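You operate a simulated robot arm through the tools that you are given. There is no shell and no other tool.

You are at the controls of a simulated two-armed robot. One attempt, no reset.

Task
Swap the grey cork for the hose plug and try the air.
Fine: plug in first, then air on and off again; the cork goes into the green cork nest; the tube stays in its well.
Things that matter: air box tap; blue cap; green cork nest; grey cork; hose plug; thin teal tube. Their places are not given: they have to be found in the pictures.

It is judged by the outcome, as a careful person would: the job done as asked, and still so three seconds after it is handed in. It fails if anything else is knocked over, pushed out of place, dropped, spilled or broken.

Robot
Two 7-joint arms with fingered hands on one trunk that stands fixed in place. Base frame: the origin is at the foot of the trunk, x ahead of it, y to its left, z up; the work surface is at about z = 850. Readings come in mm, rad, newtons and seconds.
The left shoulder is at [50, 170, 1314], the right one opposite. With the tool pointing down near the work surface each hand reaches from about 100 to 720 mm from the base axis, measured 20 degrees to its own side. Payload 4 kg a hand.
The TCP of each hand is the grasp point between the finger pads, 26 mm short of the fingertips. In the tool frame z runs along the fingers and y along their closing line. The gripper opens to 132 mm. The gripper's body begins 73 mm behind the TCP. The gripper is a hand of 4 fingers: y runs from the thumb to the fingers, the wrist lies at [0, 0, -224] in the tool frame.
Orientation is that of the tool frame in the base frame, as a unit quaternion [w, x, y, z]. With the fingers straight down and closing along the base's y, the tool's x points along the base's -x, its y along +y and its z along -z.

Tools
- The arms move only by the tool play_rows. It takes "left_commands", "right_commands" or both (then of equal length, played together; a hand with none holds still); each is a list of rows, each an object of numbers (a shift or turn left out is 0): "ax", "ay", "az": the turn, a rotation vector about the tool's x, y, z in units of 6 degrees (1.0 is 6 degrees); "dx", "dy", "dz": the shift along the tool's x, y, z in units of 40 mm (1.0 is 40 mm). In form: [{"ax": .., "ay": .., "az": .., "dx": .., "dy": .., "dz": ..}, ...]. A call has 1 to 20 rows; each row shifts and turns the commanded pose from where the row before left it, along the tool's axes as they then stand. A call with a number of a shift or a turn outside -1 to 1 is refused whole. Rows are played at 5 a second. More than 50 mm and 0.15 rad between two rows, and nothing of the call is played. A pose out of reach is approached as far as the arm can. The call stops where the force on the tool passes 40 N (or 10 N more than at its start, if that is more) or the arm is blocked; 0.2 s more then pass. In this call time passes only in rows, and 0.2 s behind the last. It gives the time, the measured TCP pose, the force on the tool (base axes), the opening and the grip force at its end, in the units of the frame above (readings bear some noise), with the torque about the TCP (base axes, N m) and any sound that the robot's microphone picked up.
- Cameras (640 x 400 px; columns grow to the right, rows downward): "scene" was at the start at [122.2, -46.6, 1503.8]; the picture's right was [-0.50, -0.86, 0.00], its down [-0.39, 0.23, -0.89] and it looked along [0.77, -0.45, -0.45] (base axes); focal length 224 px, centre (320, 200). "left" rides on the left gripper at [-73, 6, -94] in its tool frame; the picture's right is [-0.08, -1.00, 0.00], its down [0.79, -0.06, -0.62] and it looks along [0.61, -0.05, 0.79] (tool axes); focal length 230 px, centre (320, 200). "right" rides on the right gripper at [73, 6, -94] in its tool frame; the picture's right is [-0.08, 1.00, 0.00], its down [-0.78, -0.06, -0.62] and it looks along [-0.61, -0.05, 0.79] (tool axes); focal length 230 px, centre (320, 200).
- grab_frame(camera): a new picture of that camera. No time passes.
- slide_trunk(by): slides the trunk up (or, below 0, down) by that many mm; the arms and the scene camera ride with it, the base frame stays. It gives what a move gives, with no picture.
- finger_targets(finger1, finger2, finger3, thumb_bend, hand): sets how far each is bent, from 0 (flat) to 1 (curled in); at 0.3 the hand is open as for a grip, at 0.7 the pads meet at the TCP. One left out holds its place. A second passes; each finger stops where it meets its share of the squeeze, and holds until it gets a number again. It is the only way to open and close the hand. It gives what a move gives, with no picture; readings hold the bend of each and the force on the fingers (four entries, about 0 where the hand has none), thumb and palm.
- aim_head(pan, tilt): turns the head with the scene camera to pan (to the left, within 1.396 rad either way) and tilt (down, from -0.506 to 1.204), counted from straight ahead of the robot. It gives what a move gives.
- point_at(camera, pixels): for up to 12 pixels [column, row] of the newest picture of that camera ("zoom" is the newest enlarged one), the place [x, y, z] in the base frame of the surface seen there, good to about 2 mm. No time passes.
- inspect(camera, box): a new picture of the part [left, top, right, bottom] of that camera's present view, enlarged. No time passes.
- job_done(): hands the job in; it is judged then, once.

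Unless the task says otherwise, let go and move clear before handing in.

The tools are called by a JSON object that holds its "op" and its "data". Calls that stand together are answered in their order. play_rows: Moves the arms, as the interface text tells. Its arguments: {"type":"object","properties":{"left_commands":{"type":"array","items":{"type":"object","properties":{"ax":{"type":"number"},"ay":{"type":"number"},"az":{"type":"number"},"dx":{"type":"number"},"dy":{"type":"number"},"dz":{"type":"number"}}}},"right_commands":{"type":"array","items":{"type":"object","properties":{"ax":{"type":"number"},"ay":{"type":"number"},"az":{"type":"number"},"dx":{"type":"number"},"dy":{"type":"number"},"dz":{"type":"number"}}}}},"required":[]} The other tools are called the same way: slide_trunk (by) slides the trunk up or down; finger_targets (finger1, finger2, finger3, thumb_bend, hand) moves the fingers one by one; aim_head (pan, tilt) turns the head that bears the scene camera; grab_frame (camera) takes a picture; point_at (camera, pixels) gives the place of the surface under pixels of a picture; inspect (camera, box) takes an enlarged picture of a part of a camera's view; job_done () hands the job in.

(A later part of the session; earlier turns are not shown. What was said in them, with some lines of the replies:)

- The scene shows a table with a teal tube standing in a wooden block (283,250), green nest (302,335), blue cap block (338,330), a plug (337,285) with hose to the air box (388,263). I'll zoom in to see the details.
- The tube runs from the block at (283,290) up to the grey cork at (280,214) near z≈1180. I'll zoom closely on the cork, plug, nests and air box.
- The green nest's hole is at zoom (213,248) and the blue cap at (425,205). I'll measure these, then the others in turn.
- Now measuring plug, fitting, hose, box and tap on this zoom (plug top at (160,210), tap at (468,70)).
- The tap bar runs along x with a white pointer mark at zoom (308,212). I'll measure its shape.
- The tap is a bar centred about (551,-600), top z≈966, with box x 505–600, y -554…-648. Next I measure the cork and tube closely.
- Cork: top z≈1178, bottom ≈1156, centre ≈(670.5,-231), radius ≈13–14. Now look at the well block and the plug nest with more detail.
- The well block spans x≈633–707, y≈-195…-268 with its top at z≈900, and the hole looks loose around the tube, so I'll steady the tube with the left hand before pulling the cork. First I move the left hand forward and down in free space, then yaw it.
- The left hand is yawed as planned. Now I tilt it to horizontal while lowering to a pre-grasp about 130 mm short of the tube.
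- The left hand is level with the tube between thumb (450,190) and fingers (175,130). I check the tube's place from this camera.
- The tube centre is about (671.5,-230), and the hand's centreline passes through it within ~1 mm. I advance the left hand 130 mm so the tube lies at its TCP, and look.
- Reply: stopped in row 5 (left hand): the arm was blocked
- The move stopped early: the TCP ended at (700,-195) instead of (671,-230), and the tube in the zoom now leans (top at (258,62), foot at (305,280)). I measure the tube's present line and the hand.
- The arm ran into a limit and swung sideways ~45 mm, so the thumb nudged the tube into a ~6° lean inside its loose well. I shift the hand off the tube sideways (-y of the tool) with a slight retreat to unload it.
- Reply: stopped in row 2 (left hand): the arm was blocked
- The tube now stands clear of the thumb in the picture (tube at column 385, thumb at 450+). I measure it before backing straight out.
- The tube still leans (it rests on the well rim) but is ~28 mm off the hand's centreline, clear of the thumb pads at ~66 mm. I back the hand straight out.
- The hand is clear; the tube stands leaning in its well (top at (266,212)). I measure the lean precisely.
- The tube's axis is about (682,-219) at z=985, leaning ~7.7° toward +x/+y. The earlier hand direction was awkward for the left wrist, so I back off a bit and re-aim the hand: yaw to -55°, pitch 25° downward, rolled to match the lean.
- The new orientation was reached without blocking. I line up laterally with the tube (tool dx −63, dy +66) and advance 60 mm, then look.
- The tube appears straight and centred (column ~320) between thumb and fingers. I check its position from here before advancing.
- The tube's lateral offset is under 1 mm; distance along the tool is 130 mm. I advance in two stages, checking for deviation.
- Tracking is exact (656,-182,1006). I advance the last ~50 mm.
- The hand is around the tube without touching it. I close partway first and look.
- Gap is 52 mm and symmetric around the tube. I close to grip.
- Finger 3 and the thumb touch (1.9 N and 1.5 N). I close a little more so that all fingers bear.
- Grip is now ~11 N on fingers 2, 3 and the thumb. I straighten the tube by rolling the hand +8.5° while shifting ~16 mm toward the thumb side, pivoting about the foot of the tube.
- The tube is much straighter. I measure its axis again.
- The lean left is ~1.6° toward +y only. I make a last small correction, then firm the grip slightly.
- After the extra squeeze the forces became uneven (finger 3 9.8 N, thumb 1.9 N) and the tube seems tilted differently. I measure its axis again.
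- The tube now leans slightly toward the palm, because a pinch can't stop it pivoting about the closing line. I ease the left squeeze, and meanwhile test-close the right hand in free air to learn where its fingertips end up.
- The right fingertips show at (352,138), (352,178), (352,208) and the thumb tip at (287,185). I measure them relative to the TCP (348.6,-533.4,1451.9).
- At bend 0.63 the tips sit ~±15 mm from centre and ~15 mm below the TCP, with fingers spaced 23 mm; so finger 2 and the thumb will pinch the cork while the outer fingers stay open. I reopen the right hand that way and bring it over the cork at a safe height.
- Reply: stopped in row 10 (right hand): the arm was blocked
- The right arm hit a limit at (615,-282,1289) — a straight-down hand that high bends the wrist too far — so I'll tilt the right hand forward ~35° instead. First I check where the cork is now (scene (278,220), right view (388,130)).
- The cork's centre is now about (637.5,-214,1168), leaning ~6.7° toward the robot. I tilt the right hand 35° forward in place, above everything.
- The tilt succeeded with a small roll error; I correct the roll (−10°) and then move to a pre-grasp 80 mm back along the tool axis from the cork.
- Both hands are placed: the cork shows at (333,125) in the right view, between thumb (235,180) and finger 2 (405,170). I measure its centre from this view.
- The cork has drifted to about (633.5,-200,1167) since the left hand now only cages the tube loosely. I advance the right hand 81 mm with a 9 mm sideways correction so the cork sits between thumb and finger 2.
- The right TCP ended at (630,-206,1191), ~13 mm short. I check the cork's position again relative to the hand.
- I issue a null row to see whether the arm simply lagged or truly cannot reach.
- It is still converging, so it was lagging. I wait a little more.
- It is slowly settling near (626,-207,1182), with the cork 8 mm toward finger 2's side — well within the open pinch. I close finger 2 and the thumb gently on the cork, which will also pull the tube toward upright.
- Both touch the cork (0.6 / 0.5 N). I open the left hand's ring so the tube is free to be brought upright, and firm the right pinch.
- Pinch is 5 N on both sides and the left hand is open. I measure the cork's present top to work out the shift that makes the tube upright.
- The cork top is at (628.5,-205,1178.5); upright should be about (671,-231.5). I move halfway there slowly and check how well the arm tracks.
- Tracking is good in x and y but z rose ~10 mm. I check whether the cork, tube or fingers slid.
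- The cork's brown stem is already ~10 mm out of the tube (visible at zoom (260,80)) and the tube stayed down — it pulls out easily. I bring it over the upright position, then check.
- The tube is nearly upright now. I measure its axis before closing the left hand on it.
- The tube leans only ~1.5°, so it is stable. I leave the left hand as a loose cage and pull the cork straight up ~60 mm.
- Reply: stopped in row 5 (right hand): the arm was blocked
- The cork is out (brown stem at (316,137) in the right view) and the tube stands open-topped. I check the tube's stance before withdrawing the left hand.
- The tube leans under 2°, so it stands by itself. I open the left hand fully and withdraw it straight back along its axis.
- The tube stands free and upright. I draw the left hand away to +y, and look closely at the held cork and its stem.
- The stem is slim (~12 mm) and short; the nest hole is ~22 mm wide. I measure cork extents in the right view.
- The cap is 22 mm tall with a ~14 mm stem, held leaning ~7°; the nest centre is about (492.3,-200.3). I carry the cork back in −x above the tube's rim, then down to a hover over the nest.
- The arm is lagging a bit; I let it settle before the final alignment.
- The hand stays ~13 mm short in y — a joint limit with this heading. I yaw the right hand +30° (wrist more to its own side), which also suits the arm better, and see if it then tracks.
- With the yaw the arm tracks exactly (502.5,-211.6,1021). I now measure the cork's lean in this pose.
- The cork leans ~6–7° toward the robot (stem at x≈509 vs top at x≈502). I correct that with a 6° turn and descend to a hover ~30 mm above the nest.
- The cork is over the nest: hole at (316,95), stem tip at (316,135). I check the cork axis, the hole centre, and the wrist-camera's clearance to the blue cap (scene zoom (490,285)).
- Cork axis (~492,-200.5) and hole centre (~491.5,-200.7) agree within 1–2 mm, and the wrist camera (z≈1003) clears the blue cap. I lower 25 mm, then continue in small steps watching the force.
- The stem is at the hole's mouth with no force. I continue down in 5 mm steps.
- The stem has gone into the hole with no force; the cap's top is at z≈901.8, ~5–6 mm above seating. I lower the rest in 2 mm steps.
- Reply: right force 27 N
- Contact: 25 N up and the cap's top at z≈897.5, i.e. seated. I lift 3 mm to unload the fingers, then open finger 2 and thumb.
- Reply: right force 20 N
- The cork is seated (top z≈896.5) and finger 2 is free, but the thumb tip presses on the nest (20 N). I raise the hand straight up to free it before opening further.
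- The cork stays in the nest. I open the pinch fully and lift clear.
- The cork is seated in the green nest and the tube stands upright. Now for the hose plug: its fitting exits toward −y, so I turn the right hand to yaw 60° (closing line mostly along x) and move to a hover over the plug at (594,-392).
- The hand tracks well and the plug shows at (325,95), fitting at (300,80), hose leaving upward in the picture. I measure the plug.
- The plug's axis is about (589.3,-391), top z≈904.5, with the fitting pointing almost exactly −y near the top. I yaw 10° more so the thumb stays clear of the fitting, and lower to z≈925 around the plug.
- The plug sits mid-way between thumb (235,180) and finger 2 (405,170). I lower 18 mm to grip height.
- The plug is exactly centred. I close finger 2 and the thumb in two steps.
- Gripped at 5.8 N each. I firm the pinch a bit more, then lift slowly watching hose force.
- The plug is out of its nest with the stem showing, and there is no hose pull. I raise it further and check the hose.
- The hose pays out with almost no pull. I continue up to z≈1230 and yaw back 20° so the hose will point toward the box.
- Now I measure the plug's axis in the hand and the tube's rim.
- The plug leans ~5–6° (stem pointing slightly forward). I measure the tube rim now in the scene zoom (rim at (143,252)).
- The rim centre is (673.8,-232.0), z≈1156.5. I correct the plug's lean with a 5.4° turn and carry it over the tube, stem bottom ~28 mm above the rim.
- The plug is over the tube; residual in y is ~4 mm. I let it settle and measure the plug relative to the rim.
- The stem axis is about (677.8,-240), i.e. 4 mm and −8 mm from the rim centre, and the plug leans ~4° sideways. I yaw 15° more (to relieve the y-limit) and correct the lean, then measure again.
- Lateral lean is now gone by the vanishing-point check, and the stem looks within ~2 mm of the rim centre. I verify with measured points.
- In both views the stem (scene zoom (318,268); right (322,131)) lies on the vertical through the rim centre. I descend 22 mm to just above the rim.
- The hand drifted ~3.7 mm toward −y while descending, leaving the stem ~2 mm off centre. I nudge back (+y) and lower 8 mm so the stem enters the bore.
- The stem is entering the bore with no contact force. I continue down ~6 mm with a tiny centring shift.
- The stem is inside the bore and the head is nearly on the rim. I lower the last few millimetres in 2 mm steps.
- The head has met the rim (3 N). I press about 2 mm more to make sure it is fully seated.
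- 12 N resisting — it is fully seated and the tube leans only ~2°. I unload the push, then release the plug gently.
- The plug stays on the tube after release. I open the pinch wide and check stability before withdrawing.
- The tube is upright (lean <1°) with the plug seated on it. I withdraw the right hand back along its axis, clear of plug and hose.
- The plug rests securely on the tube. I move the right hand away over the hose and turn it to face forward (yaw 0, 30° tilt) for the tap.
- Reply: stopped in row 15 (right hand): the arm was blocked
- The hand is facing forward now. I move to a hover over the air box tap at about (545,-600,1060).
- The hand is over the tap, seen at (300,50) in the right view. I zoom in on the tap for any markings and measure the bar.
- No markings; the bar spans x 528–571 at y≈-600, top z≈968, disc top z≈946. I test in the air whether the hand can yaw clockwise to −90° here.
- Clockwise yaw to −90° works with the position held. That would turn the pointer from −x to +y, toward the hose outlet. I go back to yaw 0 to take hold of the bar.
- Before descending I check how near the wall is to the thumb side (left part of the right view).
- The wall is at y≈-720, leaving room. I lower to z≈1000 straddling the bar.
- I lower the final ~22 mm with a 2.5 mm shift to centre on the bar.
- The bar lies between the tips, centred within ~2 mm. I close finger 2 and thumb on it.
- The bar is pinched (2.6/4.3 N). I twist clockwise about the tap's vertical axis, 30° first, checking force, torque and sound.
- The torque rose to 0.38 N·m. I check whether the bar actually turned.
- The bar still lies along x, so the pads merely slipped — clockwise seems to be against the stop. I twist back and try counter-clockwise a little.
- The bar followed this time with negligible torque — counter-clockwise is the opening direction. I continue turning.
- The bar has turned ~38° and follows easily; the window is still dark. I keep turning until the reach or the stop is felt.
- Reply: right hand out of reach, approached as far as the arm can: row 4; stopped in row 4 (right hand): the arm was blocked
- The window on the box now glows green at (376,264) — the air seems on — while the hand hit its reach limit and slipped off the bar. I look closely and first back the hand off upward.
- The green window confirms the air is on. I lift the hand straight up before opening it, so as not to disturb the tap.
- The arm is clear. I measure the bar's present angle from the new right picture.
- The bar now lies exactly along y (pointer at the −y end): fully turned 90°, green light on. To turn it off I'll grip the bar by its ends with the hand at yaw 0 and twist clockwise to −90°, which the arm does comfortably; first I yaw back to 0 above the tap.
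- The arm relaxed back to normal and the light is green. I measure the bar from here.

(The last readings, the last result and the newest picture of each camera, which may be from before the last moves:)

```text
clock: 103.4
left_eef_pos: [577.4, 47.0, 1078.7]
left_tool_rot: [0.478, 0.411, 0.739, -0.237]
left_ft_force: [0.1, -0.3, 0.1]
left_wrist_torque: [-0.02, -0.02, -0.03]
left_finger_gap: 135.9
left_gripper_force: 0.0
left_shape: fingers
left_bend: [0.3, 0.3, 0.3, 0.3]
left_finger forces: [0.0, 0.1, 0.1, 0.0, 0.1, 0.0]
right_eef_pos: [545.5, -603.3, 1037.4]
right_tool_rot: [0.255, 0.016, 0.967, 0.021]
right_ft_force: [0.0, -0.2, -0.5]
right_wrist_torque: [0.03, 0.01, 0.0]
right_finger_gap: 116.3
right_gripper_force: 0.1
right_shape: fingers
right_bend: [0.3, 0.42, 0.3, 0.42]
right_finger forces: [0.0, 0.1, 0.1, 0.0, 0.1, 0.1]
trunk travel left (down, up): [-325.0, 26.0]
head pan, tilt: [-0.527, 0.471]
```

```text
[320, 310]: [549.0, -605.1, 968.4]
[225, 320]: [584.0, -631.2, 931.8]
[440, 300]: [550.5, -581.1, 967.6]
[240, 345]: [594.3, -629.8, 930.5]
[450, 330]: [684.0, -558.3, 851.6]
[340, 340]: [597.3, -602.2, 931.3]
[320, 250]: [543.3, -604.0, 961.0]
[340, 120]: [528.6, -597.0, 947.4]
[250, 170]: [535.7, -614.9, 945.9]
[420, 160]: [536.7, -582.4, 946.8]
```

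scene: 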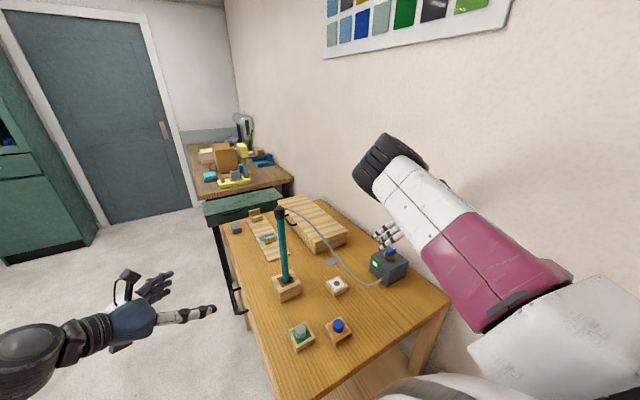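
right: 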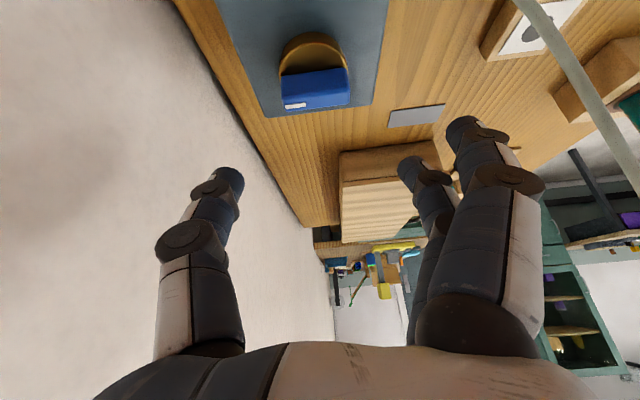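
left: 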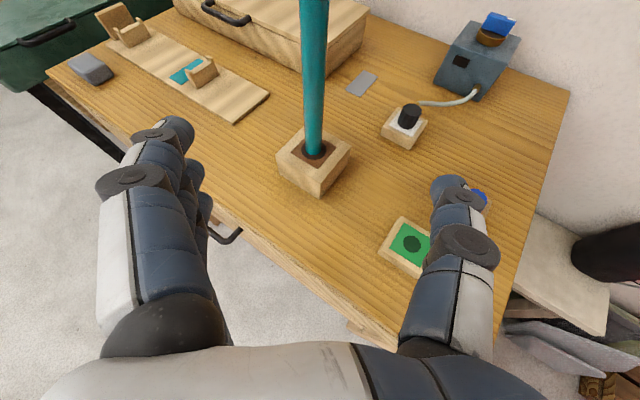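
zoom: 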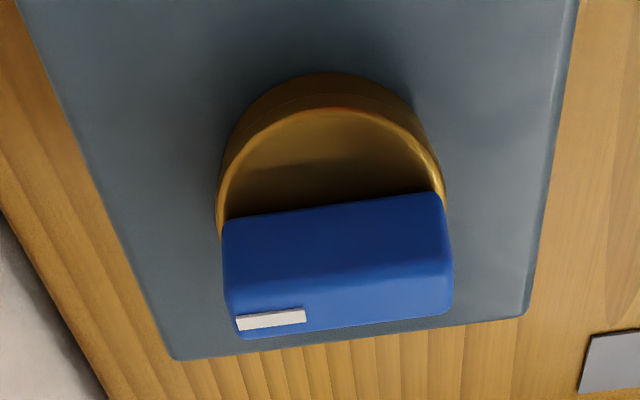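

The bar spans y −623…−579 at x≈550. I descend to straddle its two ends.

{"op": "play_rows", "data": {"right_commands": [{"dx": 0.272, "dy": -0.006, "dz": 0.407}, {"dx": 0.272, "dy": -0.006, "dz": 0.407}, {"dx": 0.272, "dy": -0.006, "dz": 0.407}, {"dz": 0.0}]}}

{"op": "grab_frame", "data": {"camera": "right"}}

{"op": "inspect", "data": {"camera": "right", "box": [210, 60, 430, 230]}}

{"op": "point_at", "data": {"camera": "zoom", "pixels": [[320, 330], [240, 320], [390, 320], [320, 300], [120, 290], [520, 265]]}}

```text
clock: 104.4
left_eef_pos: [577.8, 48.9, 1078.8]
left_tool_rot: [0.477, 0.411, 0.74, -0.237]
left_ft_force: [-0.2, -0.8, -0.4]
left_wrist_torque: [0.02, 0.0, 0.01]
left_finger_gap: 135.8
left_gripper_force: 0.0
left_shape: fingers
left_bend: [0.3, 0.3, 0.3, 0.3]
left_finger forces: [0.0, 0.0, 0.0, 0.0, 0.0, 0.0]
right_eef_pos: [538.4, -600.2, 978.5]
right_tool_rot: [0.255, 0.014, 0.966, 0.023]
right_ft_force: [0.6, 0.0, 0.1]
right_wrist_torque: [-0.03, -0.03, 0.02]
right_finger_gap: 116.3
right_gripper_force: 0.1
right_shape: fingers
right_bend: [0.3, 0.42, 0.3, 0.42]
right_finger forces: [0.2, 0.1, 0.1, 0.1, 0.0, 0.0]
trunk travel left (down, up): [-325.0, 26.0]
head pan, tilt: [-0.527, 0.471]
```

```text
taken
```

right: 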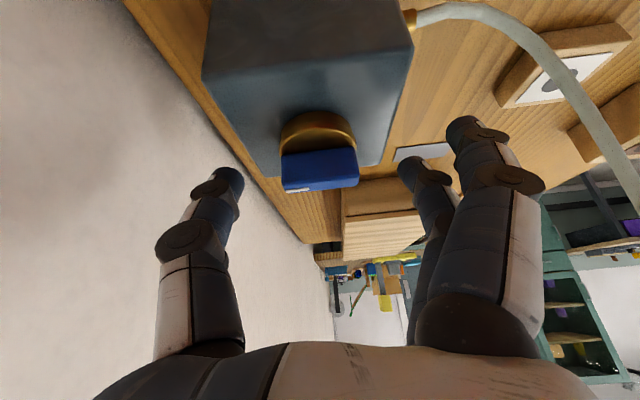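

```text
2.35 times, centred on (320, 145) of right
```

zoom: 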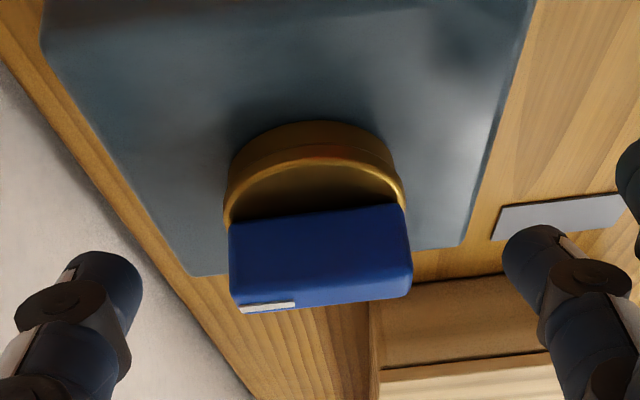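

```text
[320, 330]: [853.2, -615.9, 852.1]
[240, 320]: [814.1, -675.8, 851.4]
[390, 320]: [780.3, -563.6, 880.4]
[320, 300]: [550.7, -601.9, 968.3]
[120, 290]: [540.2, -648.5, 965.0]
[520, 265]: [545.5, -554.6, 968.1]
```

Thumb and finger tips are level with the bar's ends. I close until they bear on the ends.

{"op": "finger_targets", "data": {"hand": "right", "finger2": 0.57, "thumb_bend": 0.57}}

{"op": "finger_targets", "data": {"hand": "right", "finger2": 0.63, "thumb_bend": 0.63}}

{"op": "inspect", "data": {"camera": "right", "box": [210, 60, 430, 230]}}

```text
clock: 105.4
left_eef_pos: [578.8, 47.4, 1079.4]
left_tool_rot: [0.477, 0.412, 0.739, -0.238]
left_ft_force: [-0.1, -0.3, 0.5]
left_wrist_torque: [-0.01, -0.01, 0.01]
left_finger_gap: 136.2
left_gripper_force: 0.0
left_shape: fingers
left_bend: [0.3, 0.3, 0.3, 0.3]
left_finger forces: [0.0, 0.1, 0.1, 0.0, 0.0, 0.1]
right_eef_pos: [539.0, -601.0, 978.9]
right_tool_rot: [0.255, 0.014, 0.966, 0.022]
right_ft_force: [1.1, -0.3, -0.6]
right_wrist_torque: [0.0, -0.01, -0.02]
right_finger_gap: 93.8
right_gripper_force: 0.5
right_shape: fingers
right_bend: [0.3, 0.56, 0.3, 0.56]
right_finger forces: [0.0, 0.1, 0.0, 0.1, 0.0, 0.1]
trunk travel left (down, up): [-325.0, 26.0]
head pan, tilt: [-0.527, 0.471]
```

```text
clock: 106.4
left_eef_pos: [579.4, 48.7, 1079.1]
left_tool_rot: [0.478, 0.411, 0.739, -0.238]
left_ft_force: [0.1, 0.2, 1.2]
left_wrist_torque: [-0.06, -0.01, 0.01]
left_finger_gap: 136.0
left_gripper_force: 0.0
left_shape: fingers
left_bend: [0.3, 0.3, 0.3, 0.3]
left_finger forces: [0.0, 0.0, 0.1, 0.1, 0.0, 0.0]
right_eef_pos: [539.6, -601.7, 979.2]
right_tool_rot: [0.256, 0.014, 0.966, 0.022]
right_ft_force: [0.6, -1.6, -0.9]
right_wrist_torque: [-0.06, 0.0, -0.06]
right_finger_gap: 90.6
right_gripper_force: 6.2
right_shape: fingers
right_bend: [0.3, 0.57, 0.3, 0.6]
right_finger forces: [0.0, 4.9, 0.0, 0.0, 6.5, 0.1]
trunk travel left (down, up): [-325.0, 26.0]
head pan, tilt: [-0.527, 0.471]
```

```text
2.35 times, centred on (320, 145) of right
```

zoom: 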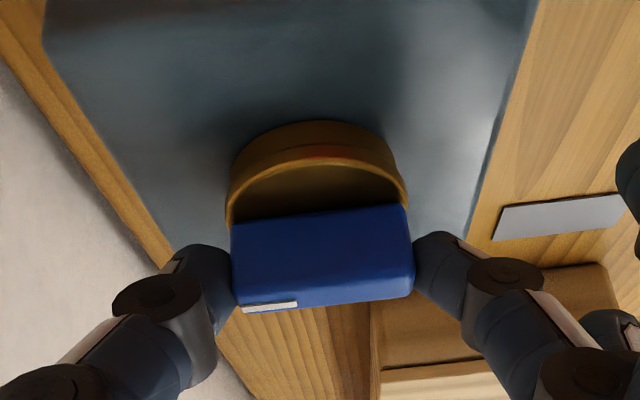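

Both ends are held (4.9 / 6.5 N). I twist clockwise 30° and check.

{"op": "play_rows", "data": {"right_commands": [{"ax": 0.494, "ay": -0.05, "az": 0.87, "dy": 0.028}, {"ax": 0.494, "ay": -0.05, "az": 0.87, "dy": 0.028}, {"ax": 0.494, "ay": -0.05, "az": 0.87, "dy": 0.028}, {"ax": 0.494, "ay": -0.05, "az": 0.87, "dy": 0.028}, {"ax": 0.494, "ay": -0.05, "az": 0.87, "dy": 0.028}]}}

{"op": "inspect", "data": {"camera": "right", "box": [210, 60, 430, 230]}}

{"op": "inspect", "data": {"camera": "scene", "box": [355, 225, 425, 295]}}

```text
clock: 107.6
left_eef_pos: [577.5, 47.2, 1079.8]
left_tool_rot: [0.477, 0.411, 0.739, -0.238]
left_ft_force: [0.4, -0.1, 0.9]
left_wrist_torque: [-0.04, -0.01, 0.0]
left_finger_gap: 135.8
left_gripper_force: 0.0
left_shape: fingers
left_bend: [0.3, 0.3, 0.3, 0.3]
left_finger forces: [0.0, 0.1, 0.0, 0.0, 0.0, 0.1]
right_eef_pos: [542.1, -594.6, 979.6]
right_tool_rot: [0.252, 0.265, 0.929, -0.045]
right_ft_force: [-5.3, -1.6, -5.2]
right_wrist_torque: [0.03, 0.16, -0.04]
right_finger_gap: 92.2
right_gripper_force: 5.7
right_shape: fingers
right_bend: [0.3, 0.58, 0.3, 0.6]
right_finger forces: [0.0, 3.9, 0.0, 0.0, 7.8, 0.0]
trunk travel left (down, up): [-325.0, 26.0]
head pan, tilt: [-0.527, 0.471]
```

```text
2.35 times, centred on (320, 145) of right
```

zoom: 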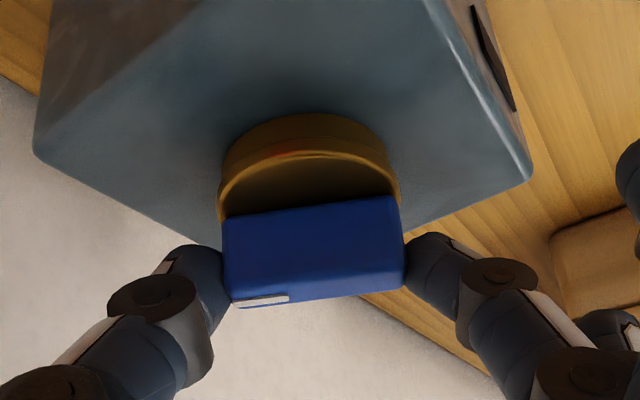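

```text
5.71 times, centred on (390, 260) of scene
```

zoom: 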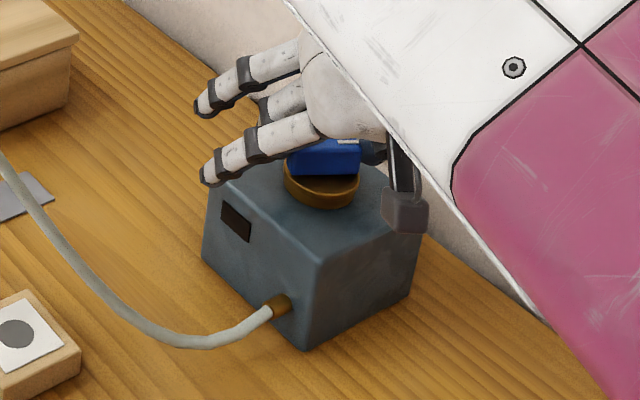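

The bar followed and the light went out; I continue turning toward the original off position.

{"op": "play_rows", "data": {"right_commands": [{"ax": 0.494, "ay": -0.05, "az": 0.87, "dy": 0.028}, {"ax": 0.494, "ay": -0.05, "az": 0.87, "dy": 0.028}, {"ax": 0.494, "ay": -0.05, "az": 0.87, "dy": 0.028}, {"ax": 0.494, "ay": -0.05, "az": 0.87, "dy": 0.028}, {"ax": 0.494, "ay": -0.05, "az": 0.87, "dy": 0.028}]}}

{"op": "inspect", "data": {"camera": "right", "box": [210, 60, 430, 230]}}

{"op": "grab_frame", "data": {"camera": "scene"}}

```text
clock: 108.8
left_eef_pos: [578.5, 46.8, 1079.3]
left_tool_rot: [0.477, 0.412, 0.739, -0.238]
left_ft_force: [0.0, 0.3, -0.3]
left_wrist_torque: [-0.02, 0.02, 0.04]
left_finger_gap: 135.9
left_gripper_force: 0.1
left_shape: fingers
left_bend: [0.3, 0.3, 0.3, 0.3]
left_finger forces: [0.1, 0.1, 0.0, 0.0, 0.0, 0.0]
right_eef_pos: [546.7, -591.5, 980.2]
right_tool_rot: [0.233, 0.497, 0.829, -0.109]
right_ft_force: [-2.8, -2.4, 0.2]
right_wrist_torque: [-0.04, 0.12, -0.04]
right_finger_gap: 92.3
right_gripper_force: 6.1
right_shape: fingers
right_bend: [0.3, 0.58, 0.3, 0.6]
right_finger forces: [0.0, 3.9, 0.0, 0.1, 8.0, 0.1]
trunk travel left (down, up): [-325.0, 26.0]
head pan, tilt: [-0.527, 0.471]
```

```text
2.35 times, centred on (320, 145) of right
```

zoom: 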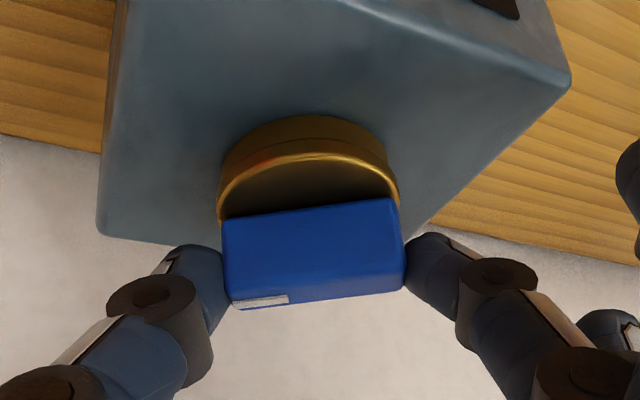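

```text
taken
```

scene: 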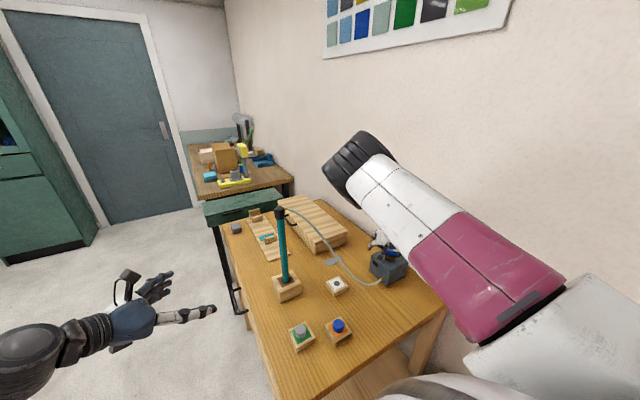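

60° turned, still following smoothly. I turn the last 30°.

{"op": "play_rows", "data": {"right_commands": [{"ax": 0.494, "ay": -0.05, "az": 0.87, "dy": 0.028}, {"ax": 0.494, "ay": -0.05, "az": 0.87, "dy": 0.028}, {"ax": 0.494, "ay": -0.05, "az": 0.87, "dy": 0.028}, {"ax": 0.494, "ay": -0.05, "az": 0.87, "dy": 0.028}, {"ax": 0.494, "ay": -0.05, "az": 0.87, "dy": 0.028}]}}

{"op": "inspect", "data": {"camera": "right", "box": [210, 60, 430, 230]}}

{"op": "grab_frame", "data": {"camera": "scene"}}

```text
clock: 110.0
left_eef_pos: [578.7, 47.2, 1079.5]
left_tool_rot: [0.477, 0.412, 0.739, -0.238]
left_ft_force: [-0.4, -0.1, -0.1]
left_wrist_torque: [0.03, -0.02, 0.03]
left_finger_gap: 135.9
left_gripper_force: 0.1
left_shape: fingers
left_bend: [0.3, 0.3, 0.3, 0.3]
left_finger forces: [0.0, 0.0, 0.0, 0.1, 0.0, 0.2]
right_eef_pos: [550.8, -589.7, 980.3]
right_tool_rot: [0.196, 0.695, 0.672, -0.165]
right_ft_force: [-2.8, -2.5, -0.2]
right_wrist_torque: [-0.06, 0.05, -0.01]
right_finger_gap: 92.4
right_gripper_force: 5.9
right_shape: fingers
right_bend: [0.3, 0.58, 0.3, 0.6]
right_finger forces: [0.1, 4.4, 0.0, 0.0, 7.0, 0.0]
trunk travel left (down, up): [-325.0, 26.0]
head pan, tilt: [-0.527, 0.471]
```

```text
2.35 times, centred on (320, 145) of right
```

zoom: 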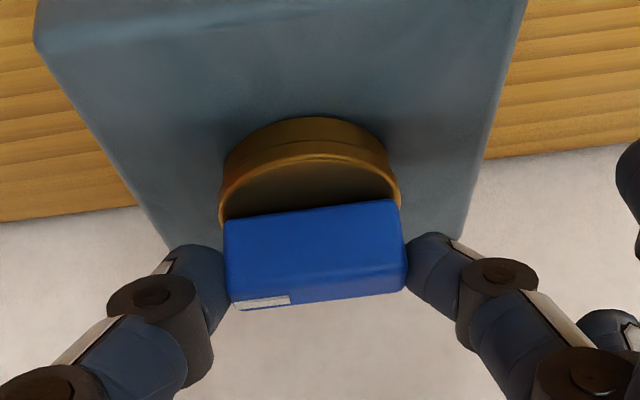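

```text
taken
```

scene: 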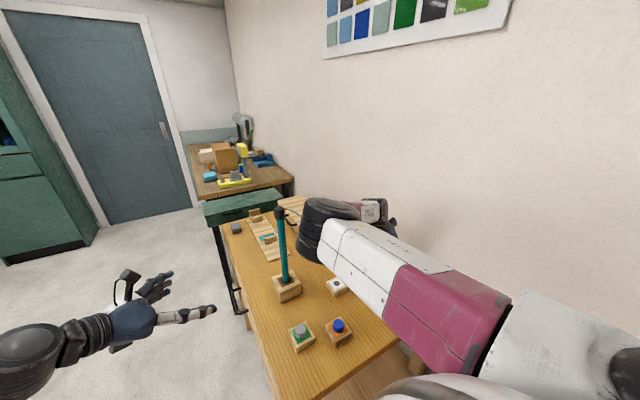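

The bar is back along x within a degree or so. I nudge ~5° more to be sure it rests on its off stop.

{"op": "play_rows", "data": {"right_commands": [{"ax": 0.247, "ay": -0.025, "az": 0.435, "dy": 0.014}, {"ax": 0.247, "ay": -0.025, "az": 0.435, "dy": 0.014}]}}

{"op": "grab_frame", "data": {"camera": "right"}}

{"op": "inspect", "data": {"camera": "right", "box": [210, 60, 430, 230]}}

{"op": "point_at", "data": {"camera": "zoom", "pixels": [[320, 298], [250, 300], [380, 293], [320, 250], [270, 255], [370, 248]]}}

```text
clock: 110.6
left_eef_pos: [577.2, 47.5, 1078.8]
left_tool_rot: [0.477, 0.412, 0.739, -0.238]
left_ft_force: [-0.5, 0.4, 0.0]
left_wrist_torque: [-0.02, 0.01, 0.01]
left_finger_gap: 135.6
left_gripper_force: 0.0
left_shape: fingers
left_bend: [0.3, 0.3, 0.3, 0.3]
left_finger forces: [0.0, 0.0, 0.0, 0.1, 0.1, 0.0]
right_eef_pos: [551.5, -590.0, 981.1]
right_tool_rot: [0.186, 0.729, 0.635, -0.176]
right_ft_force: [-2.7, -2.2, -1.9]
right_wrist_torque: [-0.02, 0.07, 0.24]
right_finger_gap: 92.6
right_gripper_force: 7.0
right_shape: fingers
right_bend: [0.3, 0.58, 0.3, 0.6]
right_finger forces: [0.1, 5.2, 0.1, 0.1, 8.2, 0.1]
trunk travel left (down, up): [-325.0, 26.0]
head pan, tilt: [-0.527, 0.471]
```

```text
taken
```

right: 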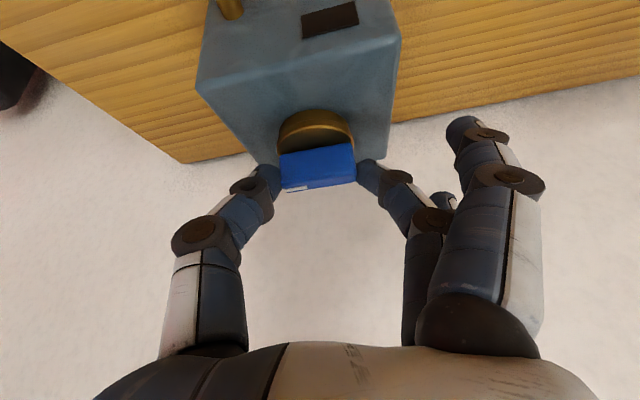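

```text
2.35 times, centred on (320, 145) of right
```

zoom: 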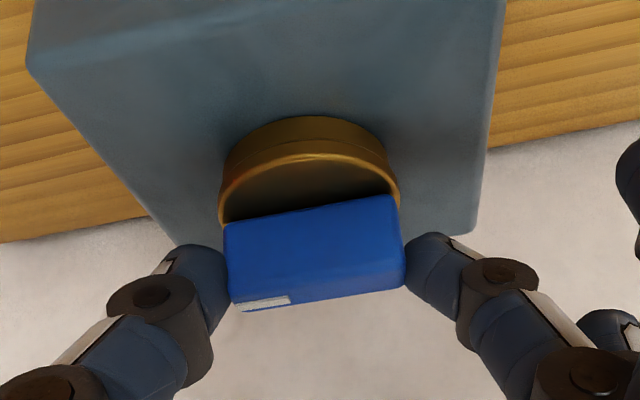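

```text
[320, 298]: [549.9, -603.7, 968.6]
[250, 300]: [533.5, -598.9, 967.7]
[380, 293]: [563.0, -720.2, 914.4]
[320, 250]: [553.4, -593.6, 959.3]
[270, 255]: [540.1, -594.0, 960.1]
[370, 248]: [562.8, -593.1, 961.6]
```

Torque 0.24 N·m shows it is on the stop, the bar lies along x and the window is dark. I release the tap and lift away.

{"op": "finger_targets", "data": {"hand": "right", "finger2": 0.42, "thumb_bend": 0.42}}

{"op": "play_rows", "data": {"right_commands": [{"dx": -0.246, "dy": 0.024, "dz": -0.435}, {"dx": -0.37, "dy": 0.036, "dz": -0.652}, {"dx": -0.37, "dy": 0.036, "dz": -0.652}, {"dx": -0.37, "dy": 0.036, "dz": -0.652}]}}

{"op": "grab_frame", "data": {"camera": "right"}}

{"op": "grab_frame", "data": {"camera": "scene"}}

```text
clock: 111.6
left_eef_pos: [577.5, 47.9, 1079.3]
left_tool_rot: [0.477, 0.411, 0.74, -0.237]
left_ft_force: [-0.1, -0.4, 0.8]
left_wrist_torque: [0.01, 0.0, -0.01]
left_finger_gap: 136.0
left_gripper_force: 0.1
left_shape: fingers
left_bend: [0.3, 0.3, 0.3, 0.3]
left_finger forces: [0.0, 0.1, 0.1, 0.0, 0.0, 0.1]
right_eef_pos: [551.9, -587.5, 979.9]
right_tool_rot: [0.187, 0.728, 0.636, -0.175]
right_ft_force: [0.0, 0.2, 0.2]
right_wrist_torque: [-0.01, -0.01, 0.01]
right_finger_gap: 116.4
right_gripper_force: 0.1
right_shape: fingers
right_bend: [0.3, 0.42, 0.3, 0.42]
right_finger forces: [0.0, 0.0, 0.0, 0.0, 0.0, 0.1]
trunk travel left (down, up): [-325.0, 26.0]
head pan, tilt: [-0.527, 0.471]
```

```text
clock: 112.6
left_eef_pos: [578.5, 48.3, 1078.6]
left_tool_rot: [0.477, 0.412, 0.739, -0.238]
left_ft_force: [0.0, 0.0, -0.8]
left_wrist_torque: [-0.01, -0.04, -0.01]
left_finger_gap: 136.0
left_gripper_force: 0.1
left_shape: fingers
left_bend: [0.3, 0.3, 0.3, 0.3]
left_finger forces: [0.0, 0.1, 0.0, 0.0, 0.1, 0.1]
right_eef_pos: [549.3, -592.4, 1090.3]
right_tool_rot: [0.187, 0.729, 0.635, -0.175]
right_ft_force: [-0.2, 0.5, 0.0]
right_wrist_torque: [-0.01, 0.03, 0.0]
right_finger_gap: 116.4
right_gripper_force: 0.0
right_shape: fingers
right_bend: [0.3, 0.42, 0.3, 0.42]
right_finger forces: [0.1, 0.0, 0.1, 0.0, 0.1, 0.0]
trunk travel left (down, up): [-325.0, 26.0]
head pan, tilt: [-0.527, 0.471]
```

```text
taken
```

right: 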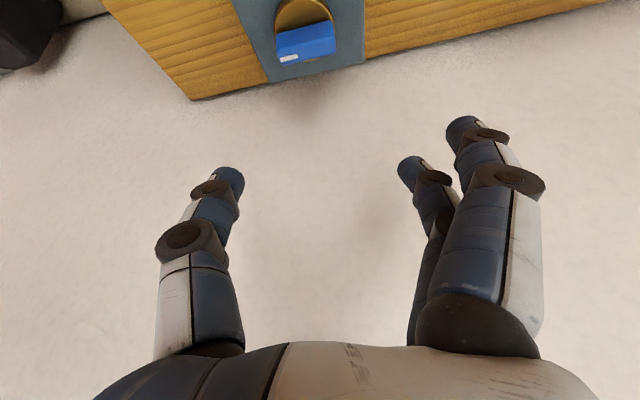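

```text
taken
```

scene: 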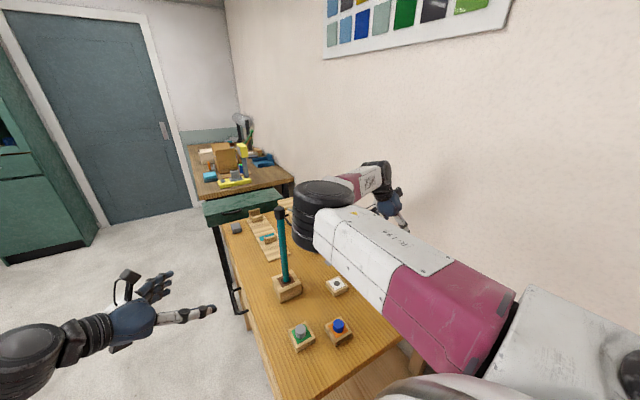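

The hand is free. I yaw it back to 0 (swinging the elbow away) so the scene camera can see the box and hose.

{"op": "play_rows", "data": {"right_commands": [{"ax": -0.493, "ay": 0.048, "az": -0.869}, {"ax": -0.493, "ay": 0.048, "az": -0.869}, {"ax": -0.493, "ay": 0.048, "az": -0.869}, {"ax": -0.493, "ay": 0.048, "az": -0.869}, {"ax": -0.493, "ay": 0.048, "az": -0.869}, {"ax": -0.493, "ay": 0.048, "az": -0.869}, {"ax": -0.493, "ay": 0.048, "az": -0.869}, {"ax": -0.493, "ay": 0.048, "az": -0.869}, {"ax": -0.493, "ay": 0.048, "az": -0.869}, {"ax": -0.493, "ay": 0.048, "az": -0.869}, {"ax": -0.493, "ay": 0.048, "az": -0.869}, {"ax": -0.493, "ay": 0.048, "az": -0.869}, {"ax": -0.493, "ay": 0.048, "az": -0.869}, {"ax": -0.493, "ay": 0.048, "az": -0.869}, {"ax": -0.493, "ay": 0.048, "az": -0.869}]}}

{"op": "grab_frame", "data": {"camera": "scene"}}

{"op": "inspect", "data": {"camera": "scene", "box": [240, 190, 430, 360]}}

```text
clock: 115.8
left_eef_pos: [579.0, 47.4, 1078.9]
left_tool_rot: [0.477, 0.411, 0.739, -0.238]
left_ft_force: [-0.8, -0.6, -0.1]
left_wrist_torque: [0.05, 0.0, -0.02]
left_finger_gap: 136.0
left_gripper_force: 0.0
left_shape: fingers
left_bend: [0.3, 0.3, 0.3, 0.3]
left_finger forces: [0.0, 0.0, 0.0, 0.0, 0.1, 0.0]
right_eef_pos: [551.1, -588.4, 1092.0]
right_tool_rot: [0.256, 0.066, 0.964, 0.008]
right_ft_force: [-0.6, 0.2, 0.5]
right_wrist_torque: [0.02, 0.01, 0.01]
right_finger_gap: 116.2
right_gripper_force: 0.0
right_shape: fingers
right_bend: [0.3, 0.42, 0.3, 0.42]
right_finger forces: [0.1, 0.0, 0.0, 0.0, 0.0, 0.1]
trunk travel left (down, up): [-325.0, 26.0]
head pan, tilt: [-0.527, 0.471]
```

```text
taken
```

scene: 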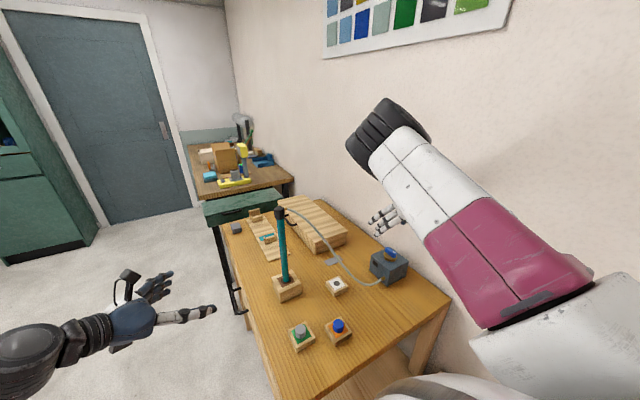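

```text
2.35 times, centred on (335, 275) of scene
```

zoom: 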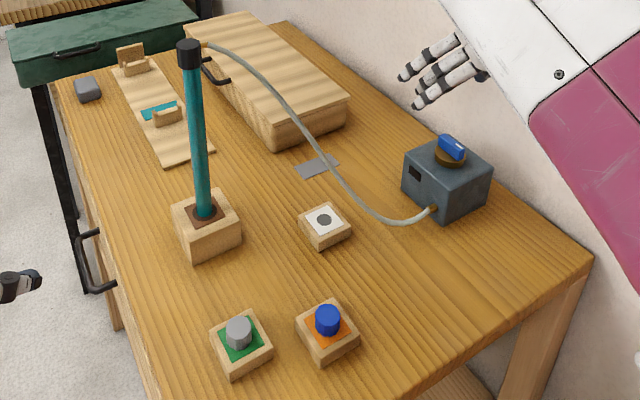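

Everything looks right: plug on the tube (190,52), cork in the green nest (238,332), tap back in line, window dark. I zoom in to verify the seating of plug and cork and the tap.

{"op": "inspect", "data": {"camera": "scene", "box": [260, 195, 310, 230]}}

{"op": "point_at", "data": {"camera": "zoom", "pixels": [[255, 140], [255, 110], [255, 180], [255, 225], [255, 260], [265, 330]]}}

{"op": "inspect", "data": {"camera": "scene", "box": [280, 310, 360, 355]}}

{"op": "inspect", "data": {"camera": "scene", "box": [365, 240, 415, 290]}}

```text
11.43 times, centred on (285, 212) of scene
```

zoom: 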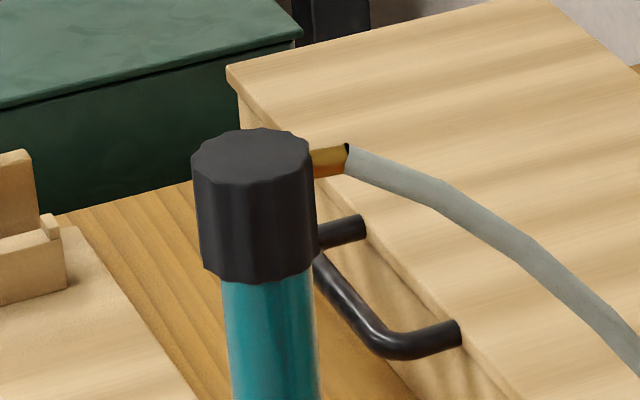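

```text
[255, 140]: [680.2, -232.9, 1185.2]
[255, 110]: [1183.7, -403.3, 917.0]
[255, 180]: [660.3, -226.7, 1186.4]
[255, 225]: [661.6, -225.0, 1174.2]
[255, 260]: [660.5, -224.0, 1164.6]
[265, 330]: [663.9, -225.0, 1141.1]
```

```text
8.00 times, centred on (320, 332) of scene
```

zoom: 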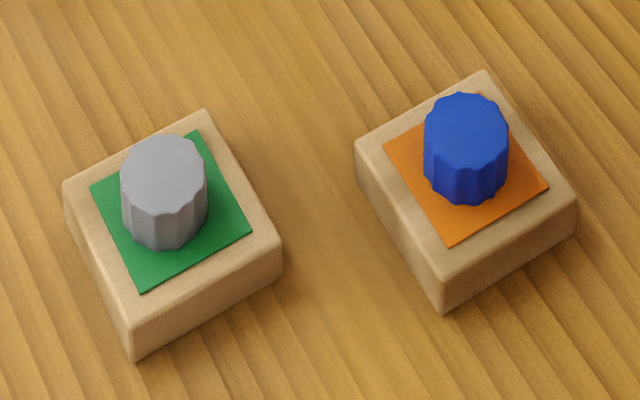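

```text
8.00 times, centred on (390, 265) of scene
```

zoom: 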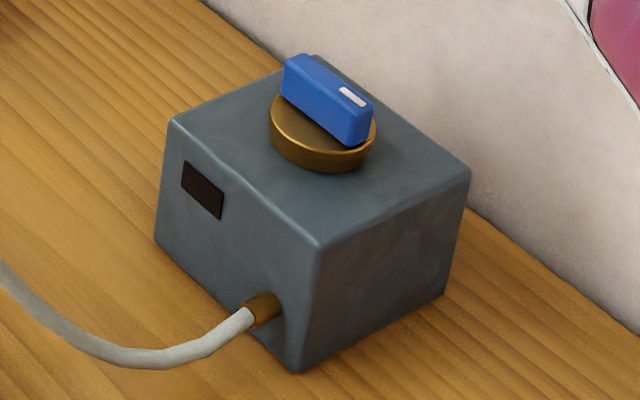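

Plug flush on the rim (top z≈1186), cork seated and nest unmoved, tap off with its pointer back at the start and window dark. I move the right hand well clear, up and back.

{"op": "play_rows", "data": {"right_commands": [{"dx": 0.398, "dy": -0.068, "dz": -0.805}, {"dx": 0.398, "dy": -0.068, "dz": -0.805}, {"dx": 0.398, "dy": -0.068, "dz": -0.805}, {"dx": 0.398, "dy": -0.068, "dz": -0.805}, {"dx": 0.398, "dy": -0.068, "dz": -0.805}, {"dz": 0.0}]}}

{"op": "grab_frame", "data": {"camera": "scene"}}

{"op": "inspect", "data": {"camera": "scene", "box": [230, 190, 430, 360]}}

```text
clock: 117.2
left_eef_pos: [579.1, 47.4, 1078.2]
left_tool_rot: [0.476, 0.412, 0.739, -0.239]
left_ft_force: [0.1, 0.3, 0.1]
left_wrist_torque: [-0.03, -0.02, 0.03]
left_finger_gap: 136.0
left_gripper_force: 0.1
left_shape: fingers
left_bend: [0.3, 0.3, 0.3, 0.3]
left_finger forces: [0.0, 0.0, 0.0, 0.0, 0.0, 0.0]
right_eef_pos: [400.2, -590.8, 1189.7]
right_tool_rot: [0.256, 0.066, 0.964, 0.008]
right_ft_force: [0.5, 0.0, 1.0]
right_wrist_torque: [0.0, -0.01, 0.0]
right_finger_gap: 116.1
right_gripper_force: 0.1
right_shape: fingers
right_bend: [0.3, 0.42, 0.3, 0.42]
right_finger forces: [0.0, 0.0, 0.0, 0.0, 0.0, 0.0]
trunk travel left (down, up): [-325.0, 26.0]
head pan, tilt: [-0.527, 0.471]
```

```text
taken
```

scene: 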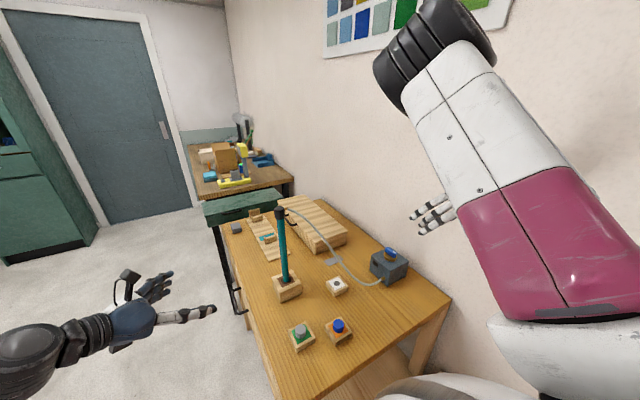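

```text
2.35 times, centred on (330, 275) of scene
```

zoom: 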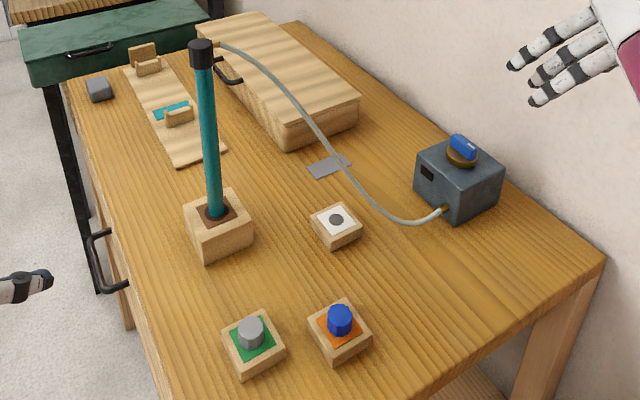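

Both hands are clear. The plug is on the upright tube (203,52), the cork is in the green nest (250,332), the tap is off with the window dark, and the other items haven't moved. I hand the job in.

{"op": "job_done", "data": {}}

```text
The job is handed in.
```

The cork and hose plug are swapped, and the air has been turned on and off again. I've handed the job in, and no verdict has come back yet.

- **Hose plug:** it is seated flush on the tube's rim. I put it in before touching the air.
- **Air:** I turned the tap 90° counter-clockwise and the window on the air box lit green. I then turned it back to its stop; the window went dark and the pointer is back where it started.
- **Grey cork:** it sits in the green cork nest. While I was placing it the thumb pressed on the nest with about 20 N, but the nest did not move.
- **Tube:** it stands close to upright in its well with the plug on top. My left hand nudged it early on, so it leaned about 8° and swayed in its well until I straightened it. It never came out.
- **Tap slip:** while turning the air on, the right arm reached its limit and the fingers slipped off the tap. By then the tap had reached fully on. I used a different grip to turn it off.

The blue cap and everything else on the table look unmoved in the final picture, and both hands are clear.
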